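You operate a simulated robot arm through the tools that you are given. There is no shell and no other tool.

Carry out the task below with a simulated two-armed robot. There is one attempt and no reset: what you move stays moved.

TASK
Check sample R 409 on the light box at HIGH: over two specks goes to scrap, else to pass.
Fine: switch the light off after; leave the dimmer on HIGH.

It is judged by the outcome, as a careful person would: the job done as asked, and still so three seconds after it is handed in. It fails if anything else is knocked over, pushed out of place, dropped, spilled or broken.

THE ROBOT
Two 7-joint arms with fingered hands on one trunk that stands fixed in place. Base frame: the origin is at the foot of the trunk, x ahead of it, y to its left, z up. Lengths are in mm, angles in rad, forces in N, time in s.
The left shoulder is at [70, 139, 1083], the right one opposite. With the tool pointing down near the work surface each hand reaches from about 440 to 840 mm from the base axis, measured 20 degrees to its own side. Payload 3.9 kg a hand.
Tool frame (each hand has its own): the origin (TCP) lies between the finger pads and is the grasp point; the fingertips stand 29 mm ahead of it; z points along the fingers, y is the line along which they close. The gripper opens to 100 mm; its body begins 34 mm behind the TCP. The gripper is a hand of 5 fingers: y runs from the thumb to the fingers, the wrist lies at [-15, -105, -177] in the tool frame, and closing takes about 1.5 s.
Orientation is that of the tool frame in the base frame, as [roll, pitch, yaw] about the fixed x, y, z axes, in that order (R = Rz(yaw) Ry(pitch) Rx(roll)). With the fingers straight down and the wrist toward the robot, the tool's x, y and z point along [0, 1, 0], [1, 0, 0] and [0, 0, -1] of the base frame.

THE INTERFACE
- The arms move only by the tool drive_tool. It takes "left_moves", "right_moves" or both (then of equal length, played together; a hand with none holds still); each is a list of rows, each an object of numbers (a shift or turn left out is 0, a gripper value left out holds the last): "tx", "ty", "tz": the shift along the tool's x, y, z in m; "ax", "ay", "az": the turn, a rotation vector about the tool's x, y, z in degrees; "jaw": the closure, from 0 (fully open) to 1 (shut). In form: [{"tx": .., "ty": .., "tz": .., "ax": .., "ay": .., "az": .., "jaw": ..}, ...]. A call has 1 to 20 rows; each row shifts and turns the commanded pose from where the row before left it, along the tool's axes as they then stand. Each row takes 0.2 s and may step no farther than 50 mm and 0.15 rad from the row before; otherwise, or with a gripper value out of range, the whole call is refused. Where a pose cannot be reached the arm comes as near as it can. A force on the tool above 40 N (or 10 N above the force at the start of the call, whichever is more), or a blocked arm, ends the call early, and 0.2 s more pass. The fingers move at their own pace (about 153 mm/s each) and stop on an object; they squeeze with about 33 N. The grip force told is the motor's: it shows also when the fingers shut on nothing. Time passes only in rows, and 0.2 s behind the last, so rows that do not move let the fingers close. It gives the time, the measured TCP pose, the force on the tool (base axes), the opening and the grip force at its end, in the units of the frame above (readings bear some noise), with the torque about the TCP (base axes, N m) and any sound that the robot's microphone picked up.
- Cameras (640 x 400 px; columns grow to the right, rows downward): "scene" is now at [130.1, 24.8, 1395.3]; the picture's right is [0.28, -0.96, 0.00], its down [-0.63, -0.18, -0.76] and it looks along [0.73, 0.21, -0.65] (base axes); focal length 304 px, centre (320, 200). "left" rides on the left gripper at [-66, -86, -121] in its tool frame; the picture's right is [-0.76, -0.31, 0.58], its down [0.59, -0.70, 0.40] and it looks along [0.28, 0.64, 0.71] (tool axes); focal length 247 px, centre (320, 200). "right" rides on the right gripper at [66, -86, -121] in its tool frame; the picture's right is [-0.76, 0.31, -0.58], its down [-0.59, -0.70, 0.40] and it looks along [-0.28, 0.64, 0.71] (tool axes); focal length 247 px, centre (320, 200).
- capture(camera): a new picture of that camera. The clock stands still meanwhile.
- lift_body(by): slides the trunk up (or, below 0, down) by that many mm; the arms and the scene camera ride with it, the base frame stays. It gives what a move gives, with no picture.
- grasp_type(shape, hand): the hand has 5 fingers and takes this shape, open, in about a second: jaw (thumb against the fingers, like two jaws); tri (thumb and two fingers); tip (a fingertip pinch); poke (one finger out to press); point (the index stretched); flat (the hand flat); cup (the hand cupped); fist (a fist). The gripper value then closes the fingers along that shape, each until it touches; the sizes above hold for jaw. It gives what a move gives, with no picture.
- pan_tilt(pan, tilt): turns the head with the scene camera to pan (to the left, within 1.501 rad either way) and tilt (down, from -0.506 to 1.204), counted from straight ahead of the robot. It gives what a move gives.
- point_at(camera, pixels): for up to 12 pixels [column, row] of the newest picture of that camera ("zoom" is the newest enlarged one), the place [x, y, z] in the base frame of the surface seen there, good to about 2 mm. The clock stands still meanwhile.
- enlarge(camera, box): a new picture of the part [left, top, right, bottom] of that camera's present view, enlarged. The clock stands still meanwhile.
- sign_off(): hands the job in; it is judged then, once.

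Unless the task says otherwise, let go and move clear before handing in.

The tools are called after "Emit:" by a JSON object that holds its "op" and its "data". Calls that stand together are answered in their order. drive_tool: Moves the arms, as the interface text tells. Its arguments: {"type":"object","properties":{"left_moves":{"type":"array","items":{"type":"object","properties":{"tx":{"type":"number"},"ty":{"type":"number"},"tz":{"type":"number"},"ax":{"type":"number"},"ay":{"type":"number"},"az":{"type":"number"},"jaw":{"type":"number"}}}},"right_moves":{"type":"array","items":{"type":"object","properties":{"tx":{"type":"number"},"ty":{"type":"number"},"tz":{"type":"number"},"ax":{"type":"number"},"ay":{"type":"number"},"az":{"type":"number"},"jaw":{"type":"number"}}}}},"required":[]} The other tools are called the same way: lift_body (by) moves the trunk up or down; grasp_type (shape, hand) gives the hand a shape; pan_tilt (pan, tilt) turns the head that bears the scene camera; capture (camera) takes a picture; point_at (camera, pixels) gives the place of the surface under pixels of a picture; enlarge (camera, box) takes an enlarged picture of a part of a camera's view; sign_off () hands the job in.

At the start:

```text
t: 0.0
left_ee_pos: [482.7, 354.2, 1169.4]
left_tool_rot: [-3.141, -0.001, 1.896]
left_ft_force: [0.3, -0.5, -0.7]
left_torque: [0.01, 0.0, 0.03]
left_grip_width: 99.5
left_grip_force: 0.1
left_shape: jaw
right_ee_pos: [502.1, -0.2, 1154.3]
right_tool_rot: [-3.14, 0.0, 1.898]
right_ft_force: [-0.2, -0.3, 0.6]
right_torque: [0.0, 0.04, 0.03]
right_grip_width: 99.8
right_grip_force: 0.0
right_shape: jaw
trunk travel left (down, up): [-725.0, 115.0]
head pan, tilt (commanded): [0.281, 0.71]
```

scene: 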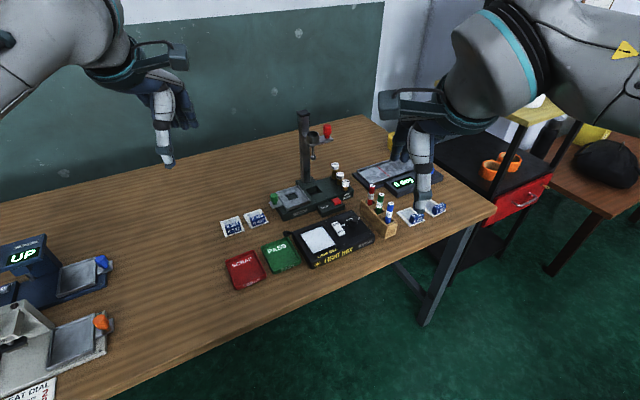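
right: 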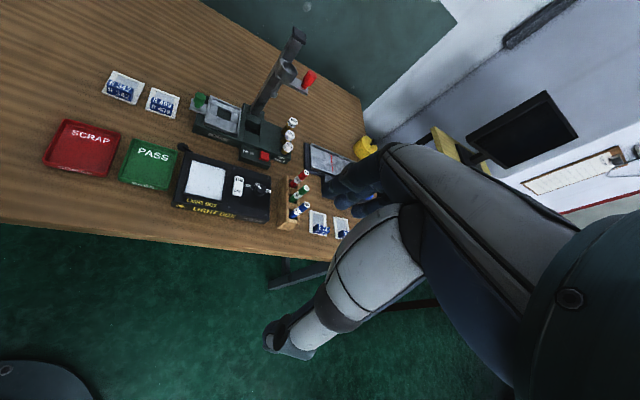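
left: 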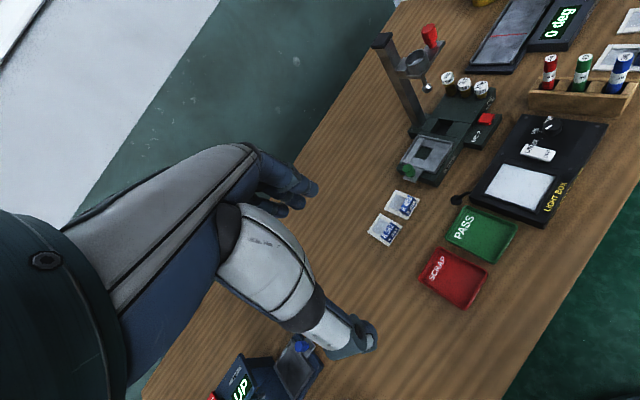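

The scene shows a light box near (335,240), PASS/SCRAP trays at (280,255) and (245,268), and sample dishes at (232,226), (256,218) plus two at (410,215), (435,208). I'll enlarge these areas to read labels.

Emit:
{"op": "enlarge", "data": {"camera": "scene", "box": [210, 190, 310, 252]}}

Emit:
{"op": "enlarge", "data": {"camera": "scene", "box": [280, 190, 390, 275]}}

Emit:
{"op": "enlarge", "data": {"camera": "scene", "box": [350, 170, 470, 245]}}

Emit:
{"op": "enlarge", "data": {"camera": "left", "box": [340, 80, 640, 320]}}

Emit:
{"op": "enlarge", "data": {"camera": "right", "box": [40, 60, 380, 260]}}

```text
6.40 times, centred on (260, 221) of scene
```

zoom: 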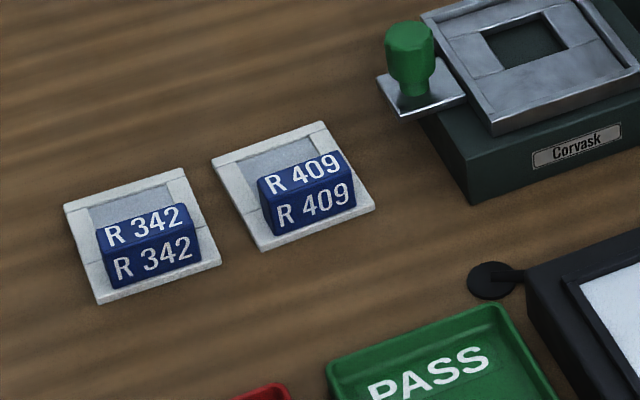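

```text
4.71 times, centred on (335, 232) of scene
```

zoom: 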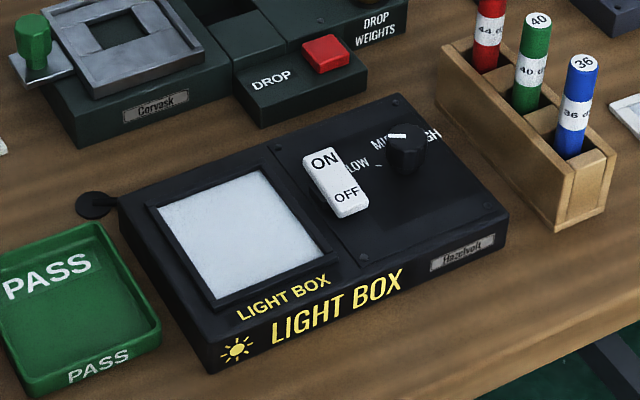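

```text
5.33 times, centred on (410, 208) of scene
```

zoom: 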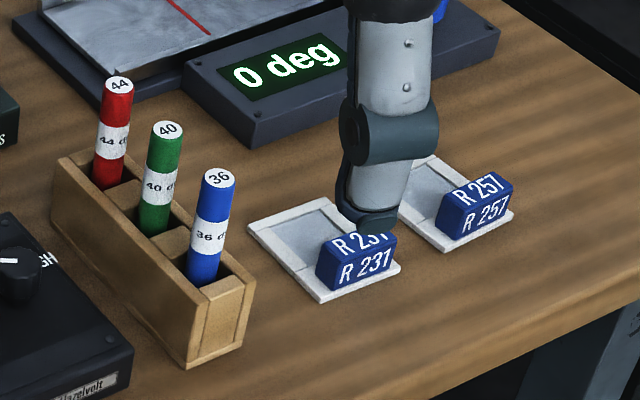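

```text
1.67 times, centred on (490, 200) of left
```

zoom: 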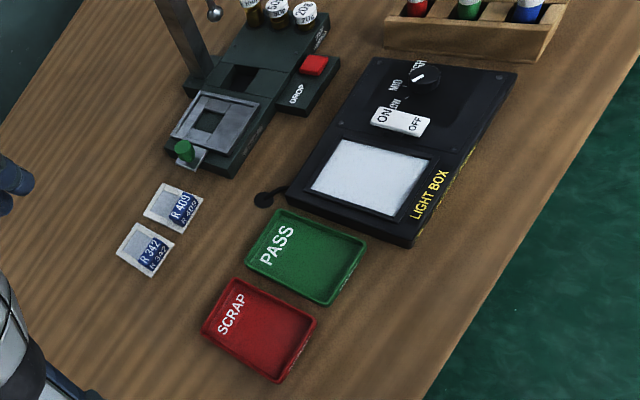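

```text
1.88 times, centred on (210, 160) of right
```

zoom: 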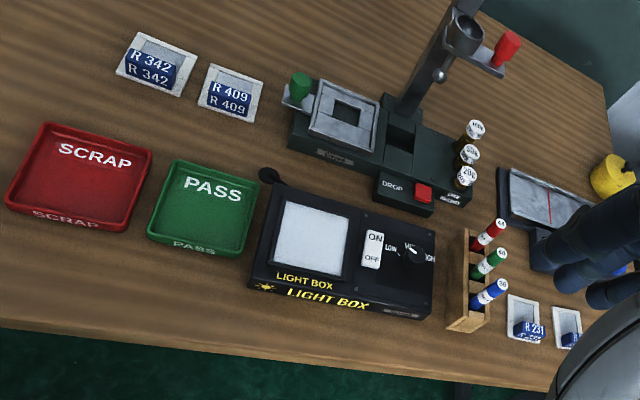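

R 409 is the sample at scene (256,218); the light box has a rocker switch and a dimmer knob pointing around MID. I'll get 3D points of all the relevant parts.

Emit:
{"op": "enlarge", "data": {"camera": "scene", "box": [280, 190, 390, 275]}}

Emit:
{"op": "point_at", "data": {"camera": "zoom", "pixels": [[122, 200], [210, 370], [505, 215], [395, 100], [160, 207], [218, 303], [330, 250], [265, 172], [325, 160], [347, 197], [406, 140], [395, 138]]}}

Emit:
{"op": "enlarge", "data": {"camera": "scene", "box": [210, 190, 310, 252]}}

Emit:
{"op": "point_at", "data": {"camera": "zoom", "pixels": [[213, 162], [322, 124], [374, 210], [262, 248], [262, 182], [340, 155], [355, 185], [355, 207], [275, 233], [300, 178], [275, 155], [300, 100]]}}

```text
4.71 times, centred on (335, 232) of scene
```

zoom: 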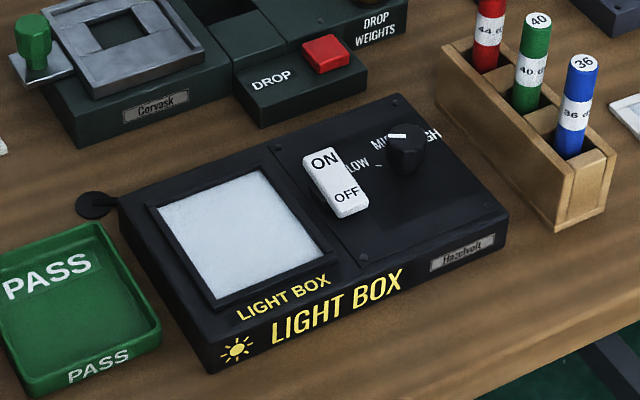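

```text
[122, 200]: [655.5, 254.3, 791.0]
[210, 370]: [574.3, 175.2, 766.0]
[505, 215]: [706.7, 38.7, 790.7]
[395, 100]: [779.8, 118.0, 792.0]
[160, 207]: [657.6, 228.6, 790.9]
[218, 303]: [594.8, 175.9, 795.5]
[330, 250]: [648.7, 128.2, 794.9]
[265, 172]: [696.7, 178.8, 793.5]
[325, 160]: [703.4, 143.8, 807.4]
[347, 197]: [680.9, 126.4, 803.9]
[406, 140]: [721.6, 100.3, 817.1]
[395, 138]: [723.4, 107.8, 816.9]
```

```text
6.40 times, centred on (260, 221) of scene
```

zoom: 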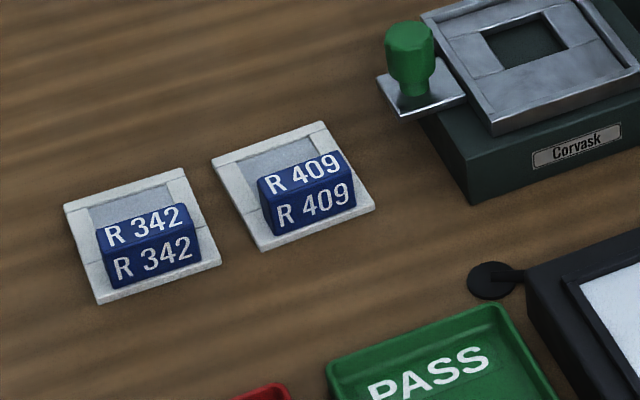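

```text
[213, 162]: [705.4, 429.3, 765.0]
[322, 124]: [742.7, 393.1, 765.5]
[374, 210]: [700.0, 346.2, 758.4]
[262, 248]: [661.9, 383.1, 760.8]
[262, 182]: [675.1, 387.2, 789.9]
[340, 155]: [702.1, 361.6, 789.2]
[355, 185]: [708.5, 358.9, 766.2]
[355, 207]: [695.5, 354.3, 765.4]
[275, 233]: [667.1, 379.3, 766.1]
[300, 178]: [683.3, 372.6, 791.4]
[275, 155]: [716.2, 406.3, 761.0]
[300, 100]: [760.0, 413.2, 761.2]
```

R 409's plate is about 52×63 mm with a tall blue handle (top z≈790). Next I'll measure the trays, neighbour handle, and look closer at the switch and knob.

Emit:
{"op": "enlarge", "data": {"camera": "scene", "box": [215, 230, 311, 290]}}

Emit:
{"op": "point_at", "data": {"camera": "zoom", "pixels": [[75, 180], [200, 140], [330, 320], [130, 385], [200, 270], [310, 115], [480, 60], [575, 205], [400, 275], [440, 170], [240, 110], [600, 330]]}}

Emit:
{"op": "enlarge", "data": {"camera": "scene", "box": [325, 205, 365, 230]}}

Emit:
{"op": "point_at", "data": {"camera": "zoom", "pixels": [[120, 200], [220, 180], [210, 330], [310, 310], [190, 250], [440, 130], [500, 150], [450, 110], [400, 120], [470, 200], [540, 150], [300, 130]]}}

```text
6.67 times, centred on (263, 260) of scene
```

zoom: 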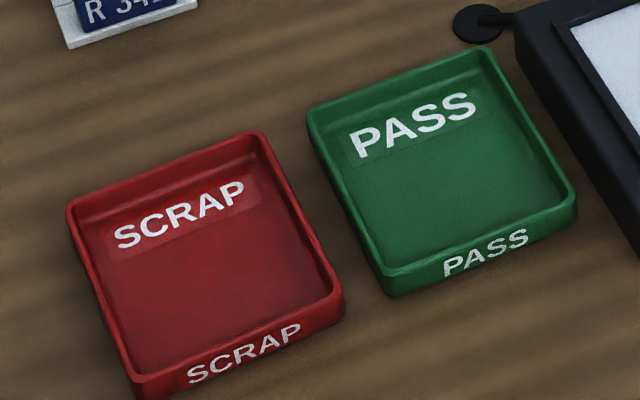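

```text
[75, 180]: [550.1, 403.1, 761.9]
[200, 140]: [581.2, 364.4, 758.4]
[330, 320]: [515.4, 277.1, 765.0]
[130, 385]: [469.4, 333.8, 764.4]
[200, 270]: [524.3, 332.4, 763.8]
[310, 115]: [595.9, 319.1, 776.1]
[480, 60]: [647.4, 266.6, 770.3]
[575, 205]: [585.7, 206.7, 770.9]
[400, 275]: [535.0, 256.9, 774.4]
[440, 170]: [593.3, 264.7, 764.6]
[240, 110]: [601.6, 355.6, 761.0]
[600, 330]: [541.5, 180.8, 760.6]
```

```text
16.00 times, centred on (345, 218) of scene
```

zoom: 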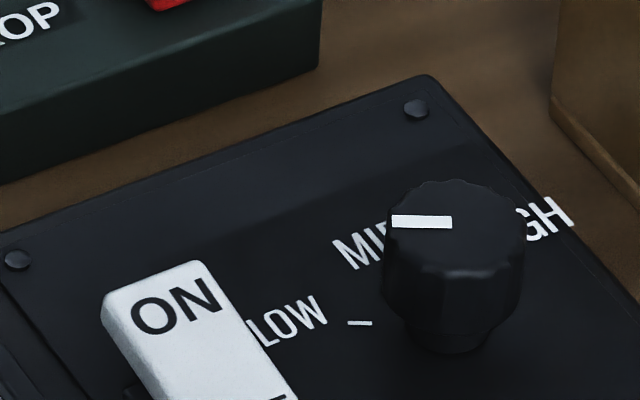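

```text
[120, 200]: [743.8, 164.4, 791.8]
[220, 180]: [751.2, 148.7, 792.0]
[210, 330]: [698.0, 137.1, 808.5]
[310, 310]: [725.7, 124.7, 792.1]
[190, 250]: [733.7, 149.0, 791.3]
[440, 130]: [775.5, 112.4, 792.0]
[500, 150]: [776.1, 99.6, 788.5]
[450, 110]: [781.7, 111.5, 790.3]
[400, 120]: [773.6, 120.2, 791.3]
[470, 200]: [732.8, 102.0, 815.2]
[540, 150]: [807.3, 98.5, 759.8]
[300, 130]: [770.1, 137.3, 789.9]
```

The knob's white pointer (zoom (393–452,222)) seems to point near LOW's tick. I'll look at the knob from the right and left hand cameras at high zoom to see all dial marks.

Emit:
{"op": "enlarge", "data": {"camera": "right", "box": [220, 165, 284, 205]}}

Emit:
{"op": "enlarge", "data": {"camera": "left", "box": [510, 100, 590, 170]}}

Emit:
{"op": "enlarge", "data": {"camera": "left", "box": [180, 120, 420, 380]}}

```text
10.00 times, centred on (252, 185) of right
```

zoom: 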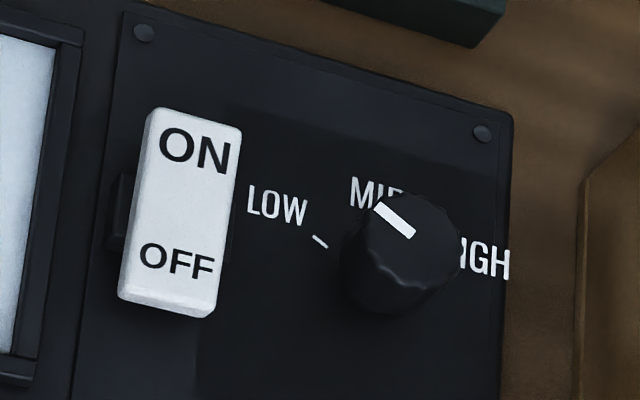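

```text
5.71 times, centred on (550, 135) of left
```

zoom: 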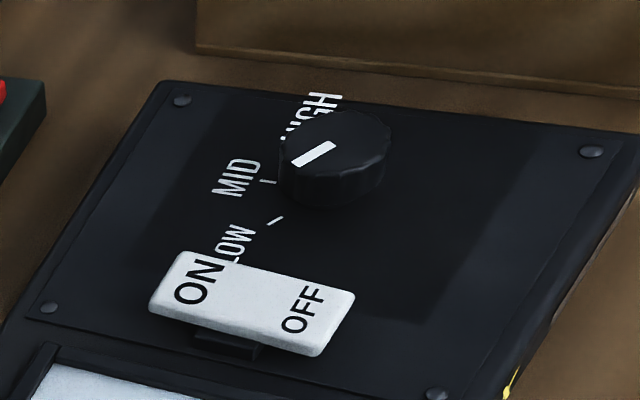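

```text
1.54 times, centred on (300, 250) of left
```

zoom: 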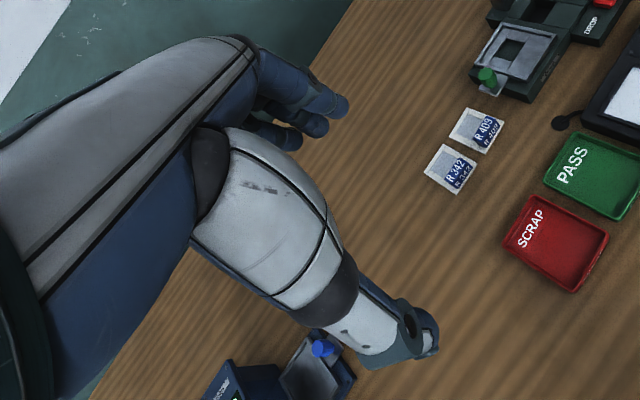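

The pointer is parallel to the LOW tick, so the dimmer is on LOW now; HIGH is clockwise past MID. I'll measure tick, knob, and switch points in 3D.

Emit:
{"op": "enlarge", "data": {"camera": "left", "box": [510, 100, 590, 170]}}

Emit:
{"op": "point_at", "data": {"camera": "zoom", "pixels": [[270, 223], [282, 217], [262, 181], [275, 182], [295, 164], [334, 143], [280, 150], [383, 150], [330, 115], [330, 178], [305, 125], [325, 203]]}}

Emit:
{"op": "point_at", "data": {"camera": "zoom", "pixels": [[180, 255], [153, 308], [350, 298], [318, 350], [200, 285], [300, 310], [250, 295], [245, 350], [180, 320], [436, 392], [590, 152], [182, 101]]}}

Emit:
{"op": "enlarge", "data": {"camera": "right", "box": [220, 165, 284, 205]}}

Emit:
{"op": "point_at", "data": {"camera": "zoom", "pixels": [[315, 237], [326, 246], [378, 206], [410, 234], [155, 115], [240, 130], [125, 295], [212, 310], [195, 150], [178, 262], [405, 235], [460, 235]]}}

```text
5.71 times, centred on (550, 135) of left
```

zoom: 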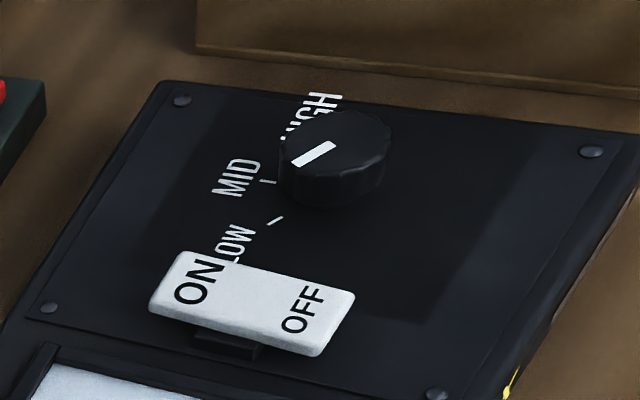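

```text
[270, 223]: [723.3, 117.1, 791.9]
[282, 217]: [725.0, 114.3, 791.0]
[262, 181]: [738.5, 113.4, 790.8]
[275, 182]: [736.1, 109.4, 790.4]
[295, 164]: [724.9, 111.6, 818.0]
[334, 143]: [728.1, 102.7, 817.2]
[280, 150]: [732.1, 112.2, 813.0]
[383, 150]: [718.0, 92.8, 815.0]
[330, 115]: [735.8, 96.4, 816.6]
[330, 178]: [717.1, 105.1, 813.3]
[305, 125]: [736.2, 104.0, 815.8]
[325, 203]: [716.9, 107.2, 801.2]
```

```text
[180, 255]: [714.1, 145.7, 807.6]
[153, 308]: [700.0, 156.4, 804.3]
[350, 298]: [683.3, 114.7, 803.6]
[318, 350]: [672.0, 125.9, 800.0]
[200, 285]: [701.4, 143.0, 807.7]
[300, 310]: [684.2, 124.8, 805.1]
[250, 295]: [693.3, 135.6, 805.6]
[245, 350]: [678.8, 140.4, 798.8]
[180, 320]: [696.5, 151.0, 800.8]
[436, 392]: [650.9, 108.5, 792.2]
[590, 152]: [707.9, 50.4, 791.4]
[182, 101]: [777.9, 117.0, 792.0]
```

```text
10.00 times, centred on (252, 185) of right
```

zoom: 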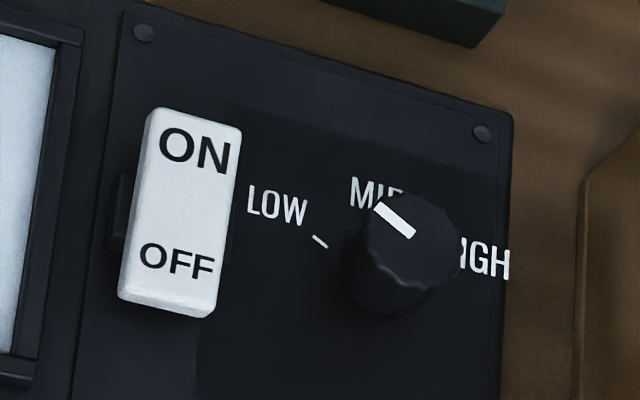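

```text
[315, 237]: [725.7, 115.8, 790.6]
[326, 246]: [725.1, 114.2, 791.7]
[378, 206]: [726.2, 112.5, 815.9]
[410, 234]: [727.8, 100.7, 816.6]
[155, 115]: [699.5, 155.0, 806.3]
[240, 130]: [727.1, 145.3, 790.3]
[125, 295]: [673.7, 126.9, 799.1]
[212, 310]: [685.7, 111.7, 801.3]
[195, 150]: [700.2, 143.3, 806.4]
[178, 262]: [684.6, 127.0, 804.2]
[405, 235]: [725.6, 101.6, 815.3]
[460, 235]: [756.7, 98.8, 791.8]
```

Knob centre is about (726,101) with top z≈817 and pointer at LOW (~98° bearing); MID tick at ~44°, so HIGH is around −10°. The rocker's ON end sits higher (≈807 vs 801), so it's off. I'll try hand shapes: tri on the left, poke on the right, and look at them.

Emit:
{"op": "grasp_type", "data": {"shape": "tri", "hand": "left"}}

Emit:
{"op": "grasp_type", "data": {"shape": "poke", "hand": "right"}}

Emit:
{"op": "capture", "data": {"camera": "left"}}

Emit:
{"op": "capture", "data": {"camera": "right"}}

Emit:
{"op": "capture", "data": {"camera": "scene"}}

```text
t: 0.9
left_ee_pos: [482.9, 354.6, 1169.2]
left_tool_rot: [3.141, -0.001, 1.897]
left_ft_force: [0.0, -0.3, 0.3]
left_torque: [0.01, 0.02, 0.01]
left_grip_width: 100.0
left_grip_force: 0.1
left_shape: tri
right_ee_pos: [501.8, 0.8, 1155.4]
right_tool_rot: [-3.14, 0.0, 1.897]
right_ft_force: [0.6, 0.0, 0.3]
right_torque: [-0.02, 0.0, -0.01]
right_grip_width: 99.6
right_grip_force: 0.1
right_shape: jaw
trunk travel left (down, up): [-725.0, 115.0]
head pan, tilt (commanded): [0.281, 0.71]
```

```text
t: 1.8
left_ee_pos: [481.9, 354.4, 1169.1]
left_tool_rot: [-3.14, 0.001, 1.898]
left_ft_force: [-0.3, 0.4, 0.1]
left_torque: [0.0, 0.04, -0.02]
left_grip_width: 99.9
left_grip_force: 0.2
left_shape: tri
right_ee_pos: [502.5, 0.6, 1154.0]
right_tool_rot: [3.141, 0.0, 1.897]
right_ft_force: [-0.1, 0.4, 0.2]
right_torque: [0.01, -0.02, -0.02]
right_grip_width: 0.1
right_grip_force: 0.0
right_shape: poke
trunk travel left (down, up): [-725.0, 115.0]
head pan, tilt (commanded): [0.281, 0.71]
```

```text
taken
```

left: 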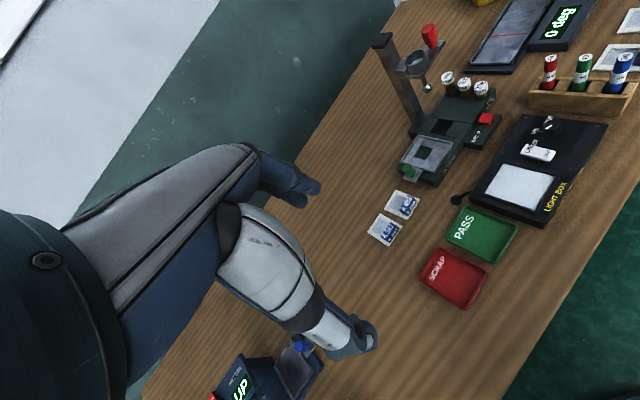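

```text
taken
```

right: 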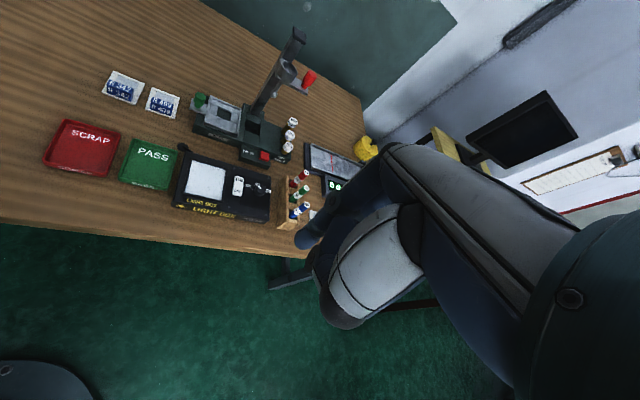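

```text
taken
```

scene: 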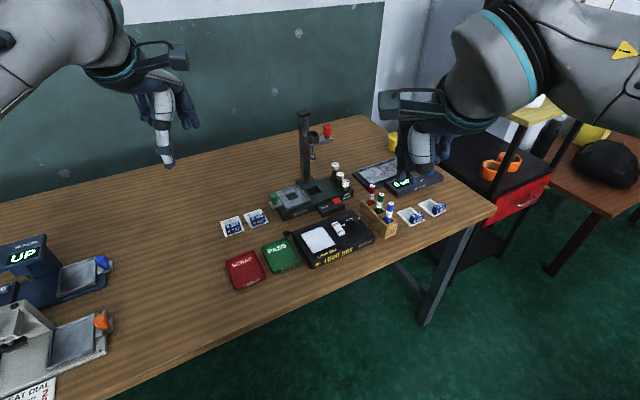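

Hands changed shape; right index fingertip is near right-cam (302,243). I'll zoom in on both hands to find the fingertip positions.

Emit:
{"op": "enlarge", "data": {"camera": "right", "box": [280, 180, 440, 340]}}

Emit:
{"op": "point_at", "data": {"camera": "right", "pixels": [[300, 242], [305, 235], [330, 315], [345, 325], [370, 200], [325, 300], [310, 248], [297, 238], [318, 225], [330, 260]]}}

Emit:
{"op": "enlarge", "data": {"camera": "left", "box": [200, 130, 400, 370]}}

Emit:
{"op": "point_at", "data": {"camera": "left", "pixels": [[318, 188], [312, 196], [300, 207], [370, 335], [375, 345], [340, 355], [280, 160], [275, 200], [330, 335], [355, 320]]}}

Emit:
{"op": "enlarge", "data": {"camera": "scene", "box": [110, 60, 210, 180]}}

Emit:
{"op": "enlarge", "data": {"camera": "scene", "box": [360, 80, 480, 200]}}

```text
2.50 times, centred on (360, 260) of right
```

zoom: 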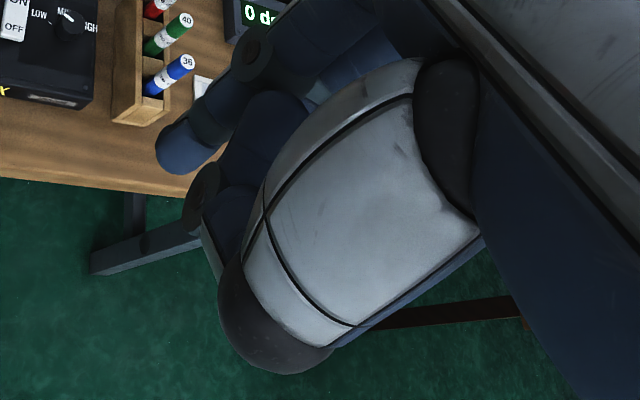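

```text
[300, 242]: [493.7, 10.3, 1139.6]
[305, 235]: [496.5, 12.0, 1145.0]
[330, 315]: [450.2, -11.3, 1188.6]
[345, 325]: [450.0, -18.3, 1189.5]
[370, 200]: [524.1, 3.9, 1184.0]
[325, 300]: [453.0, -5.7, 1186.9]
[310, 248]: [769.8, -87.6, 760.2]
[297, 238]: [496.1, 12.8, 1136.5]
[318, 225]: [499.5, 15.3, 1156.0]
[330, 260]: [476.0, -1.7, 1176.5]
```

```text
1.67 times, centred on (300, 250) of left
```

zoom: 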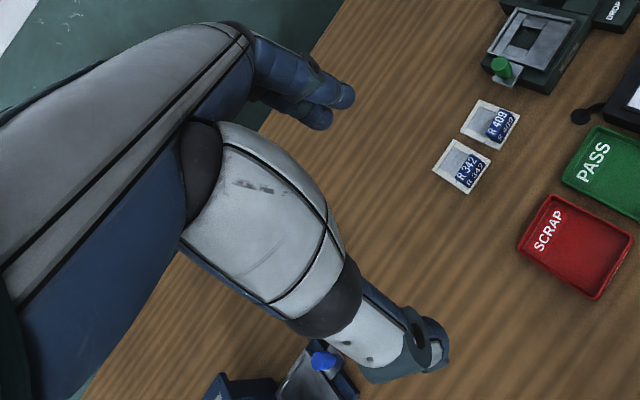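

```text
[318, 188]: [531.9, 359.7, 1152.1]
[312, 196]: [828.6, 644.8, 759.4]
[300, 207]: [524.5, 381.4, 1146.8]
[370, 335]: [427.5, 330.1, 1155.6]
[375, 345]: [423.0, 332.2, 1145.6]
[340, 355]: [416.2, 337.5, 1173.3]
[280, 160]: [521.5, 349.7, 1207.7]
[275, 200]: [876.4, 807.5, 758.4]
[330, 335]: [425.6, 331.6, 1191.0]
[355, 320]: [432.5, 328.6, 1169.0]
```

```text
3.33 times, centred on (160, 120) of scene
```

zoom: 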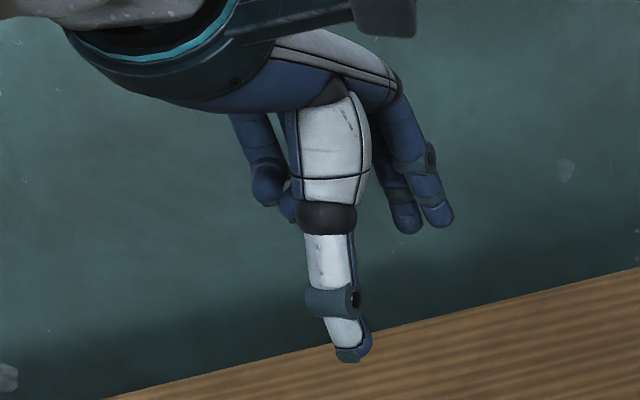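

```text
3.33 times, centred on (420, 140) of scene
```

zoom: 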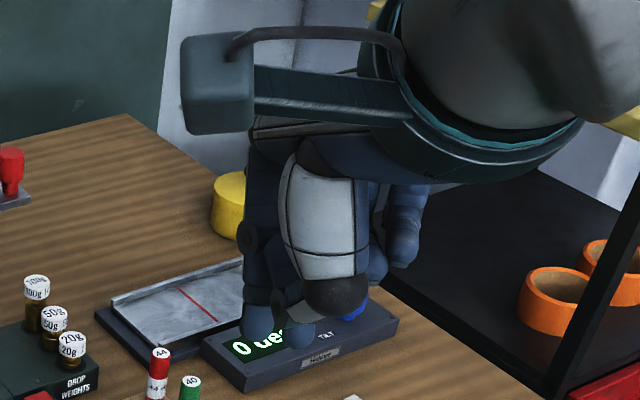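

In tri shape the left index sits at tool x≈−11, middle at +12, thumb at 0 — nicely symmetric. I'll measure the R 409 handle more finely from both the scene and left cameras.

Emit:
{"op": "enlarge", "data": {"camera": "scene", "box": [238, 204, 274, 232]}}

Emit:
{"op": "point_at", "data": {"camera": "zoom", "pixels": [[130, 203], [325, 138], [145, 240], [355, 178], [240, 172], [250, 210], [165, 315], [370, 250], [25, 140], [270, 50], [395, 255], [150, 340]]}}

Emit:
{"op": "enlarge", "data": {"camera": "left", "box": [360, 180, 430, 255]}}

```text
14.29 times, centred on (256, 218) of scene
```

zoom: 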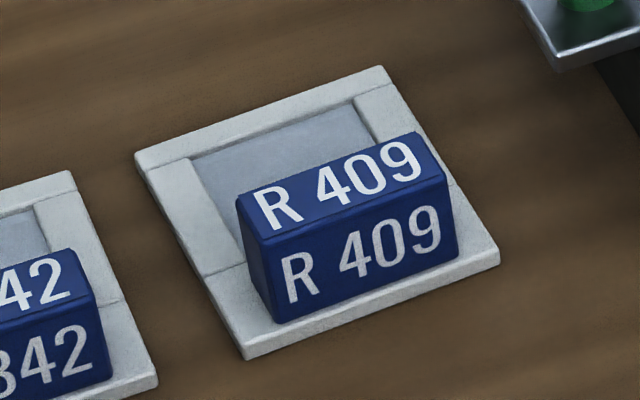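

```text
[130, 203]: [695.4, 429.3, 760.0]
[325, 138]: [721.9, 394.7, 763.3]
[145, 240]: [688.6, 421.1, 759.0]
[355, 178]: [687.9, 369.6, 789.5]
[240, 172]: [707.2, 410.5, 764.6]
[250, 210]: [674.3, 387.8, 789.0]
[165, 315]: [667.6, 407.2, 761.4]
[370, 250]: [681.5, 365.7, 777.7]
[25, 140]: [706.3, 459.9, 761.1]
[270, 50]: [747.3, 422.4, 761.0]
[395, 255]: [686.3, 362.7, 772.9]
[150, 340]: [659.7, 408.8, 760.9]
```

```text
5.33 times, centred on (395, 218) of left
```

zoom: 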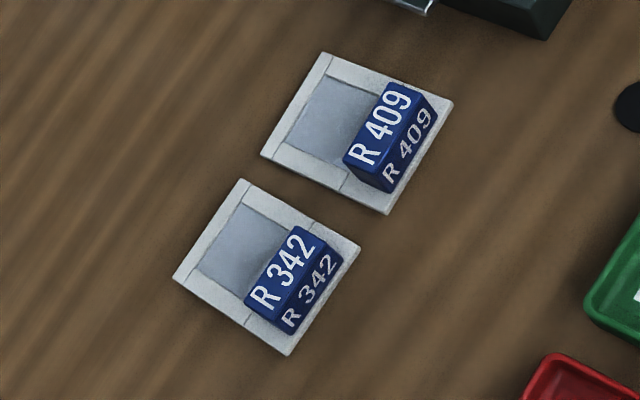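

The left camera sees both slides clearly; I'll measure handle corners there (R 409 top face at about (345,155)–(425,90)).

Emit:
{"op": "point_at", "data": {"camera": "zoom", "pixels": [[346, 155], [388, 88], [379, 170], [421, 98], [383, 128], [325, 55], [262, 153], [450, 102], [388, 211], [385, 188], [250, 297], [320, 240]]}}

Emit:
{"op": "drive_tool", "data": {"left_moves": [{"jaw": 0.8}, {}, {}, {}, {}, {}, {}, {}]}}

Emit:
{"op": "enlarge", "data": {"camera": "left", "box": [240, 170, 400, 330]}}

Emit:
{"op": "enlarge", "data": {"camera": "scene", "box": [110, 60, 210, 180]}}

```text
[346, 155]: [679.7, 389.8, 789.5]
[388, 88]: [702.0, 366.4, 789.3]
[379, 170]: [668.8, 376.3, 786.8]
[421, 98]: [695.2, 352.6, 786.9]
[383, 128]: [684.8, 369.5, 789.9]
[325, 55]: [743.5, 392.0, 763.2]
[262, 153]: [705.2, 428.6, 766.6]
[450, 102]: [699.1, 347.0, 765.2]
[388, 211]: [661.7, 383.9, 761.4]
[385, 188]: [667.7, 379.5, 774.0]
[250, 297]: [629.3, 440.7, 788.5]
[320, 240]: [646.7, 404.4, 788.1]
```

```text
t: 3.6
left_ee_pos: [480.2, 355.0, 1168.4]
left_tool_rot: [3.141, 0.001, 1.897]
left_ft_force: [0.4, 0.3, -0.5]
left_torque: [0.0, 0.03, 0.0]
left_grip_width: 20.4
left_grip_force: 0.0
left_shape: tri
right_ee_pos: [501.6, 0.3, 1155.5]
right_tool_rot: [-3.14, 0.0, 1.897]
right_ft_force: [0.2, -0.1, -0.2]
right_torque: [0.01, -0.02, -0.03]
right_grip_width: 0.0
right_grip_force: 0.0
right_shape: poke
trunk travel left (down, up): [-725.0, 115.0]
head pan, tilt (commanded): [0.281, 0.71]
```

```text
2.50 times, centred on (320, 250) of left
```

zoom: 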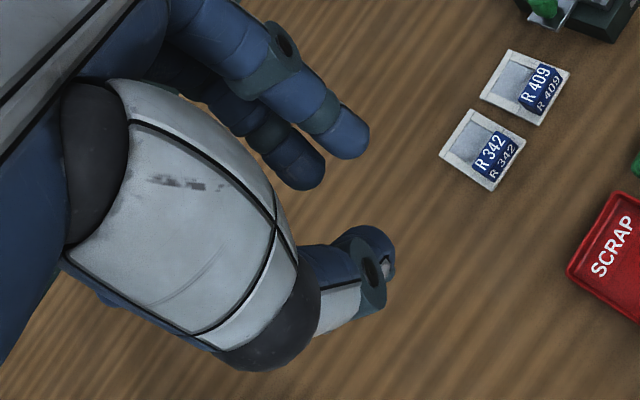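

```text
3.33 times, centred on (160, 120) of scene
```

zoom: 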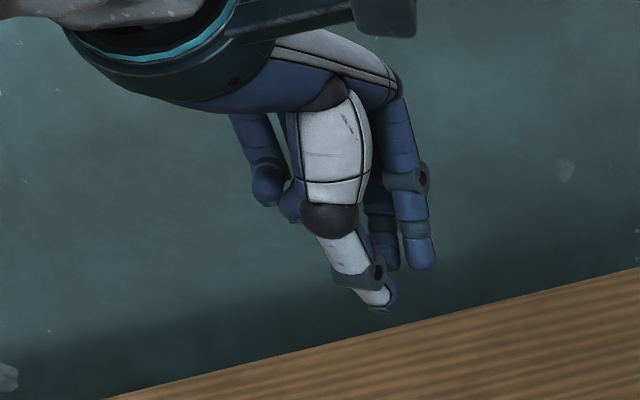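

Handle top centre is ≈(686,371,789.5), long axis at −44°, so the tool yaw should be ≈2.37. I'll measure the fingertip positions in the nearly closed tri shape.

Emit:
{"op": "capture", "data": {"camera": "left"}}

Emit:
{"op": "point_at", "data": {"camera": "left", "pixels": [[336, 231], [330, 225], [338, 228], [332, 232], [318, 243], [312, 240], [347, 266], [340, 263], [347, 275], [335, 285], [320, 215], [330, 210]]}}

```text
taken
```

left: 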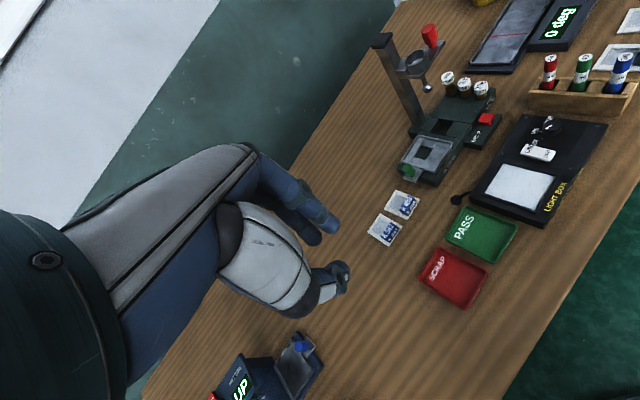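

```text
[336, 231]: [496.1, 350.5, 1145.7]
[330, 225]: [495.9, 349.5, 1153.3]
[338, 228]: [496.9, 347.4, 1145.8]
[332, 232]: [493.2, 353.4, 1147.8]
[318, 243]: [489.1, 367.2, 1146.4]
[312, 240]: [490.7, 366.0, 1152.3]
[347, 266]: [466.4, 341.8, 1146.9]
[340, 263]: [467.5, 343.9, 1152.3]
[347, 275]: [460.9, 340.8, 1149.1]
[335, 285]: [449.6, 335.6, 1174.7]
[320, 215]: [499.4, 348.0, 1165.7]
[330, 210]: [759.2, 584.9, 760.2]
```

Tips stay ~24–29 mm ahead of the TCP when closing. Before moving the left hand over R 409, I'll check the height and place of the tall post (scene (305,115)) and nearby instrument.

Emit:
{"op": "point_at", "data": {"camera": "scene", "pixels": [[303, 115], [306, 170], [327, 130], [310, 150], [275, 200], [290, 190], [335, 170], [347, 180], [388, 205], [370, 185], [390, 212], [325, 205]]}}

Emit:
{"op": "drive_tool", "data": {"left_moves": [{"jaw": 0.45, "az": -7, "tz": 0.02}, {"az": -7, "tz": 0.03}, {"az": -7, "tz": 0.03}, {"az": -6.3, "tz": 0.03}, {"tx": -0.034, "ty": 0.038, "tz": 0.02}, {"tx": -0.034, "ty": 0.038, "tz": 0.02}, {"tx": -0.034, "ty": 0.039, "tz": 0.02}, {"tx": -0.0345, "ty": 0.0388, "tz": 0.02}, {}, {}]}}

Emit:
{"op": "capture", "data": {"camera": "scene"}}

Emit:
{"op": "capture", "data": {"camera": "left"}}

```text
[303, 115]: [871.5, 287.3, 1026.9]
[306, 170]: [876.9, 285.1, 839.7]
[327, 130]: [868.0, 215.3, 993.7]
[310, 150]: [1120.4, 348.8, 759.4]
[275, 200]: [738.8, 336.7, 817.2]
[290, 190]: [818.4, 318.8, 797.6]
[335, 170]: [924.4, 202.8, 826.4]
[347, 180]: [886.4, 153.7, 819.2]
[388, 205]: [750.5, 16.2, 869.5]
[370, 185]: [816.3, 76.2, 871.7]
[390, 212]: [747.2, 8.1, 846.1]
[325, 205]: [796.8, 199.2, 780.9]
```

```text
refused: row 5 steps farther than a row can; nothing moved
```

```text
taken
```

scene: 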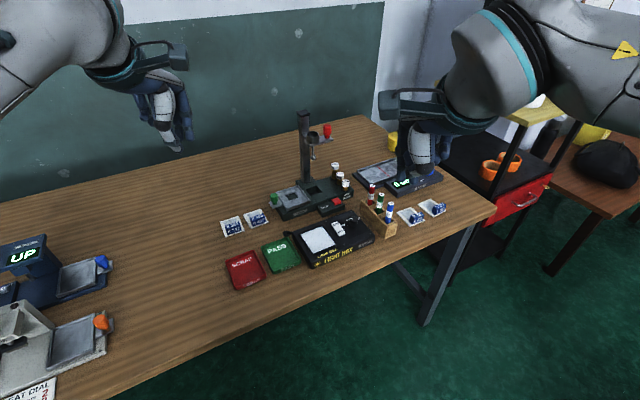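

```text
taken
```

left: 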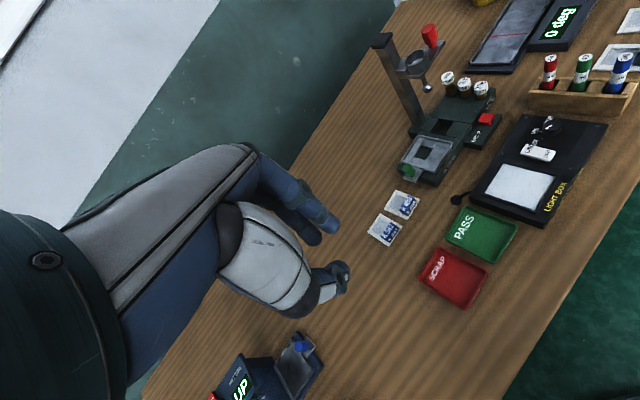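

A row was too long; nothing moved. The post at (872,287) stays clear of the path, so I'll repeat with smaller steps.

Emit:
{"op": "drive_tool", "data": {"left_moves": [{"jaw": 0.45, "az": -7, "tz": 0.03}, {"az": -7, "tz": 0.03}, {"az": -7, "tz": 0.03}, {"az": -6.3, "tz": 0.03}, {"tx": -0.0228, "ty": 0.0256, "tz": 0.02}, {"tx": -0.0228, "ty": 0.0256, "tz": 0.02}, {"tx": -0.0228, "ty": 0.0256, "tz": 0.02}, {"tx": -0.0228, "ty": 0.0256, "tz": 0.02}, {"tx": -0.0228, "ty": 0.0256, "tz": 0.02}, {"tx": -0.0228, "ty": 0.0256, "tz": 0.02}, {}, {}]}}

Emit:
{"op": "capture", "data": {"camera": "scene"}}

Emit:
{"op": "capture", "data": {"camera": "left"}}

```text
t: 6.2
left_ee_pos: [685.0, 371.2, 931.7]
left_tool_rot: [-3.141, 0.0, 2.373]
left_ft_force: [0.4, 0.0, 0.3]
left_torque: [-0.01, 0.0, -0.01]
left_grip_width: 54.8
left_grip_force: 0.2
left_shape: tri
right_ee_pos: [502.0, 0.3, 1154.8]
right_tool_rot: [-3.141, -0.001, 1.898]
right_ft_force: [0.7, -0.3, -0.2]
right_torque: [0.01, 0.03, 0.02]
right_grip_width: 0.1
right_grip_force: 0.0
right_shape: poke
trunk travel left (down, up): [-725.0, 115.0]
head pan, tilt (commanded): [0.281, 0.71]
```

```text
taken
```

scene: 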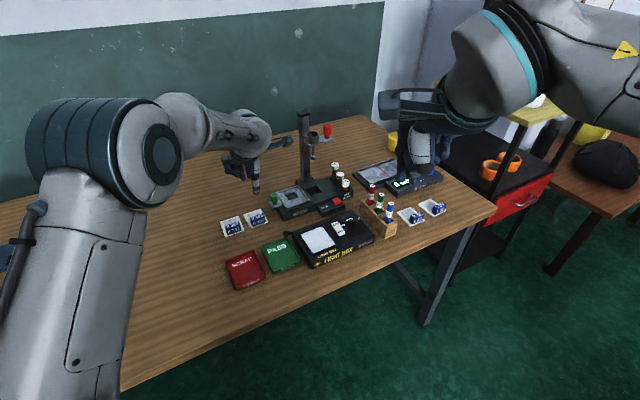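

```text
taken
```

left: 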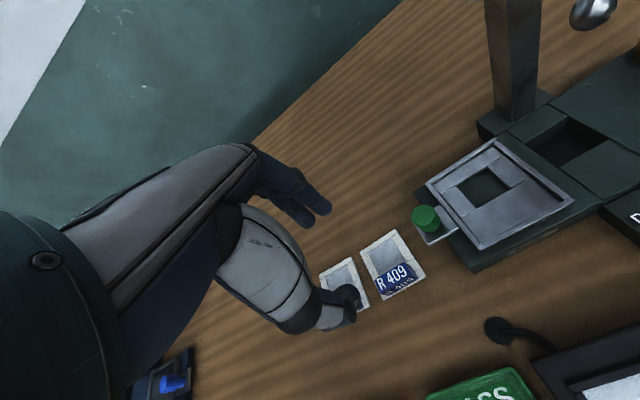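

The hand is above R 409 at z 932. I'll re-measure the handle from this closer view (left-cam around (393,275)).

Emit:
{"op": "enlarge", "data": {"camera": "left", "box": [300, 210, 460, 330]}}

```text
3.33 times, centred on (380, 270) of left
```

zoom: 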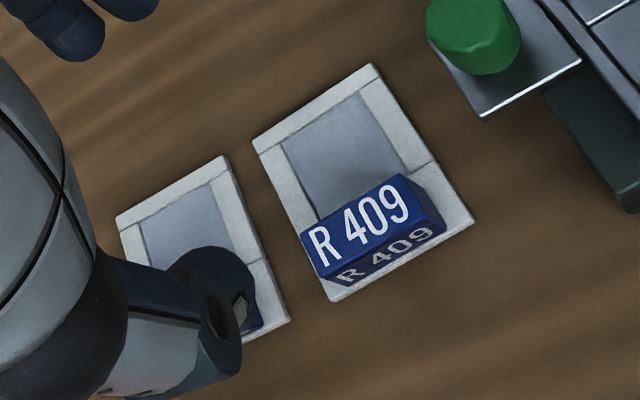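

Emit:
{"op": "point_at", "data": {"camera": "zoom", "pixels": [[304, 233], [399, 178], [318, 275], [415, 218], [360, 225], [330, 283], [440, 225], [372, 66], [256, 143], [472, 222], [333, 300], [340, 150]]}}

```text
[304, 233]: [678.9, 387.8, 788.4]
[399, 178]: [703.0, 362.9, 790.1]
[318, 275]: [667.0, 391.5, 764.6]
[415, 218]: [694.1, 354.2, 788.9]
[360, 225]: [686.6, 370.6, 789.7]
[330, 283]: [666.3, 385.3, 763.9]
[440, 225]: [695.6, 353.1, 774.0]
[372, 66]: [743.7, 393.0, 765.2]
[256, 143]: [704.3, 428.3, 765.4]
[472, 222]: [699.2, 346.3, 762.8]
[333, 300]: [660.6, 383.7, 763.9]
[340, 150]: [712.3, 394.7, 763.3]
```

Handle centre confirmed at (686.4,370.6), top 789.5, pane z≈763. I'll descend with the fingers half open to TCP z≈798.

Emit:
{"op": "drive_tool", "data": {"left_moves": [{"tz": 0.03, "tx": -0.001}, {"tz": 0.03}, {"tz": 0.03}, {"tz": 0.02}, {"tz": 0.01}, {}]}}

Emit:
{"op": "capture", "data": {"camera": "left"}}

Emit:
{"op": "enlarge", "data": {"camera": "scene", "box": [215, 170, 311, 250]}}

```text
t: 7.6
left_ee_pos: [687.5, 369.8, 811.7]
left_tool_rot: [3.141, -0.001, 2.376]
left_ft_force: [-0.4, 0.1, 0.1]
left_torque: [-0.01, -0.03, -0.02]
left_grip_width: 54.6
left_grip_force: 0.0
left_shape: tri
right_ee_pos: [501.9, -0.5, 1154.9]
right_tool_rot: [-3.14, 0.0, 1.898]
right_ft_force: [-0.2, 0.8, 0.2]
right_torque: [0.01, 0.01, 0.01]
right_grip_width: 0.2
right_grip_force: 0.0
right_shape: poke
trunk travel left (down, up): [-725.0, 115.0]
head pan, tilt (commanded): [0.281, 0.71]
```

```text
taken
```

left: 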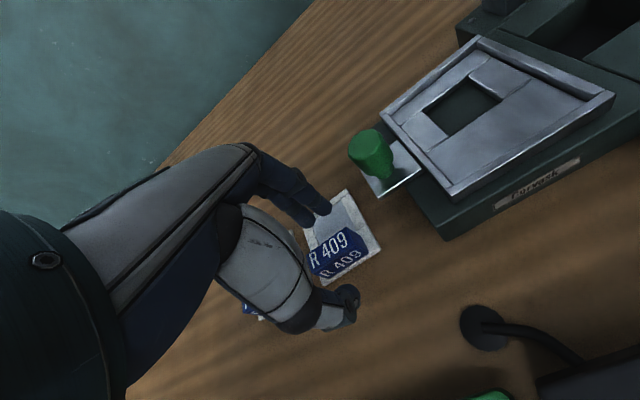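

```text
5.00 times, centred on (263, 210) of scene
```

zoom: 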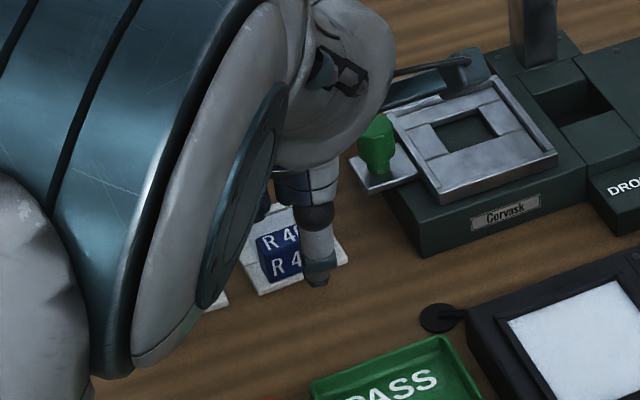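

The handle (335,255) is centred between thumb and fingers. I'll descend the last 13 mm and close gently.

Emit:
{"op": "drive_tool", "data": {"left_moves": [{"tz": 0.008}, {"tz": 0.005}, {}, {"jaw": 0.6}, {"jaw": 0.75}, {"jaw": 0.9}, {"jaw": 1.0}, {}, {}, {}, {}]}}

Emit:
{"op": "capture", "data": {"camera": "left"}}

Emit:
{"op": "enlarge", "data": {"camera": "scene", "box": [230, 190, 290, 240]}}

```text
t: 10.0
left_ee_pos: [685.5, 369.7, 797.4]
left_tool_rot: [3.141, 0.001, 2.372]
left_ft_force: [0.0, 0.0, 0.5]
left_torque: [0.0, -0.02, -0.01]
left_grip_width: 10.4
left_grip_force: 32.9
left_shape: tri
right_ee_pos: [501.0, -0.2, 1155.8]
right_tool_rot: [3.141, -0.001, 1.898]
right_ft_force: [-0.3, 0.3, -0.3]
right_torque: [0.01, 0.05, 0.01]
right_grip_width: 0.1
right_grip_force: 0.3
right_shape: poke
trunk travel left (down, up): [-725.0, 115.0]
head pan, tilt (commanded): [0.281, 0.71]
```

```text
taken
```

left: 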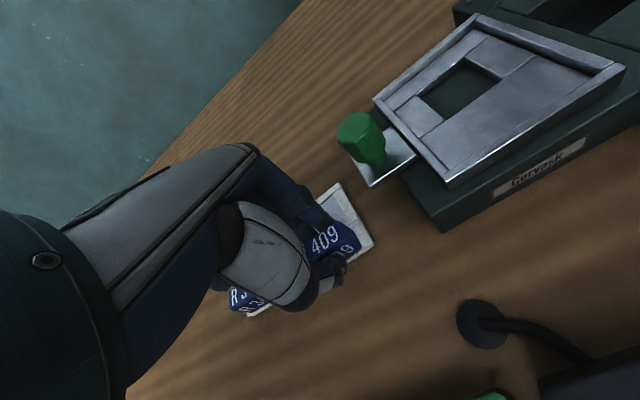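

```text
8.00 times, centred on (260, 215) of scene
```

zoom: 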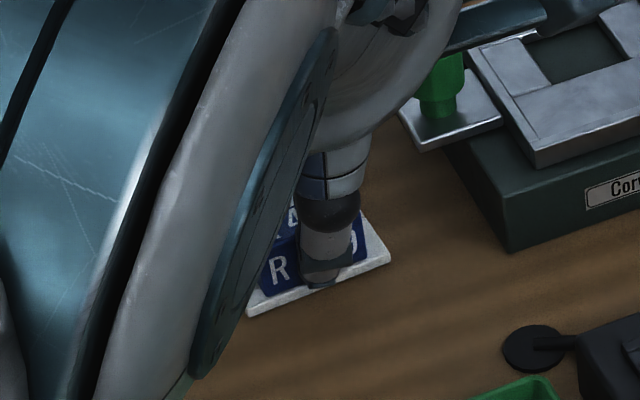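

Grip closed at 10.4 mm with 33 N on the handle. I'll lift straight up and check the slide comes along level.

Emit:
{"op": "drive_tool", "data": {"left_moves": [{"tz": -0.01}, {"tz": -0.02}, {"tz": -0.03}, {"tz": -0.03}, {"tz": -0.03}, {}]}}

Emit:
{"op": "capture", "data": {"camera": "left"}}

Emit:
{"op": "enlarge", "data": {"camera": "scene", "box": [215, 150, 311, 240]}}

```text
t: 11.4
left_ee_pos: [688.4, 372.5, 915.1]
left_tool_rot: [3.141, -0.001, 2.374]
left_ft_force: [0.4, -0.3, 0.1]
left_torque: [-0.04, -0.02, 0.01]
left_grip_width: 10.6
left_grip_force: 33.2
left_shape: tri
right_ee_pos: [502.3, -0.2, 1153.5]
right_tool_rot: [-3.14, 0.0, 1.898]
right_ft_force: [-0.4, 0.7, -0.3]
right_torque: [0.01, 0.04, -0.03]
right_grip_width: 0.2
right_grip_force: 0.1
right_shape: poke
trunk travel left (down, up): [-725.0, 115.0]
head pan, tilt (commanded): [0.281, 0.71]
```

```text
taken
```

left: 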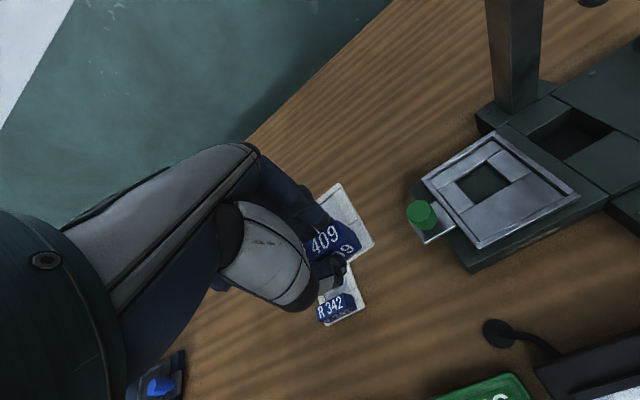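

```text
4.44 times, centred on (263, 195) of scene
```

zoom: 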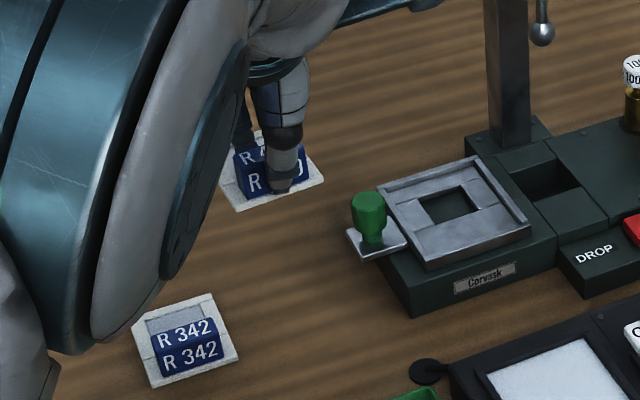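

The slide lifted cleanly and level. Now I'll measure the light-box window carefully for placement.

Emit:
{"op": "enlarge", "data": {"camera": "scene", "box": [292, 215, 346, 262]}}

Emit:
{"op": "point_at", "data": {"camera": "zoom", "pixels": [[320, 200], [200, 150], [420, 200], [300, 300], [165, 120], [345, 55], [485, 235], [285, 330], [135, 110], [350, 40], [515, 240], [290, 350]]}}

```text
8.51 times, centred on (319, 238) of scene
```

zoom: 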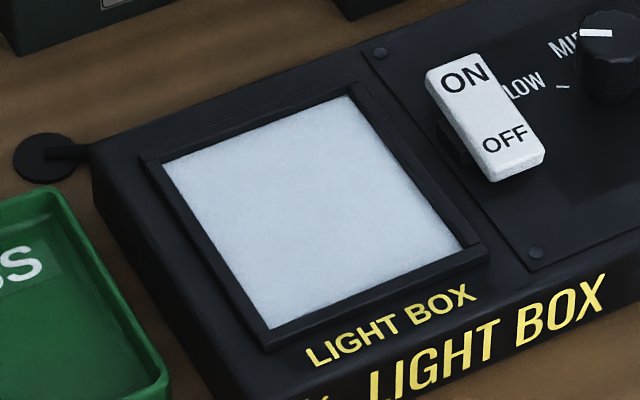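

```text
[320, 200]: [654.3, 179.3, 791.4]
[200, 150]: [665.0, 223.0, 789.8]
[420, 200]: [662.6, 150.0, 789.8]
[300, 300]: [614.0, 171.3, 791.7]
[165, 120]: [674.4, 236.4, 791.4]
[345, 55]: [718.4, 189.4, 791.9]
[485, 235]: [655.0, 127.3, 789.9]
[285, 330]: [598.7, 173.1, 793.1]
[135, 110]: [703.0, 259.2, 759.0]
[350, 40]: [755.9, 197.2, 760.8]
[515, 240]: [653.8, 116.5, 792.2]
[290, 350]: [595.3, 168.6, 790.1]
```

Emit:
{"op": "point_at", "data": {"camera": "zoom", "pixels": [[168, 167], [346, 101], [458, 247], [273, 324], [143, 158], [352, 83], [486, 247], [267, 348], [260, 130], [410, 170], [370, 288], [215, 240]]}}

```text
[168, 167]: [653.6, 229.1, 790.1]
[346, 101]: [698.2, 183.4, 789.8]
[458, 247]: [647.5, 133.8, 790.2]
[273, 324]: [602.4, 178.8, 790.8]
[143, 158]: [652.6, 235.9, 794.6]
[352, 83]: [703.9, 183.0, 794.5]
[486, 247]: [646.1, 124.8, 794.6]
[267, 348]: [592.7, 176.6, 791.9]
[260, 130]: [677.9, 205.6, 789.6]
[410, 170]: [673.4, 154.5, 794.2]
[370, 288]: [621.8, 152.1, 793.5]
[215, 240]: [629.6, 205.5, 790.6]
```

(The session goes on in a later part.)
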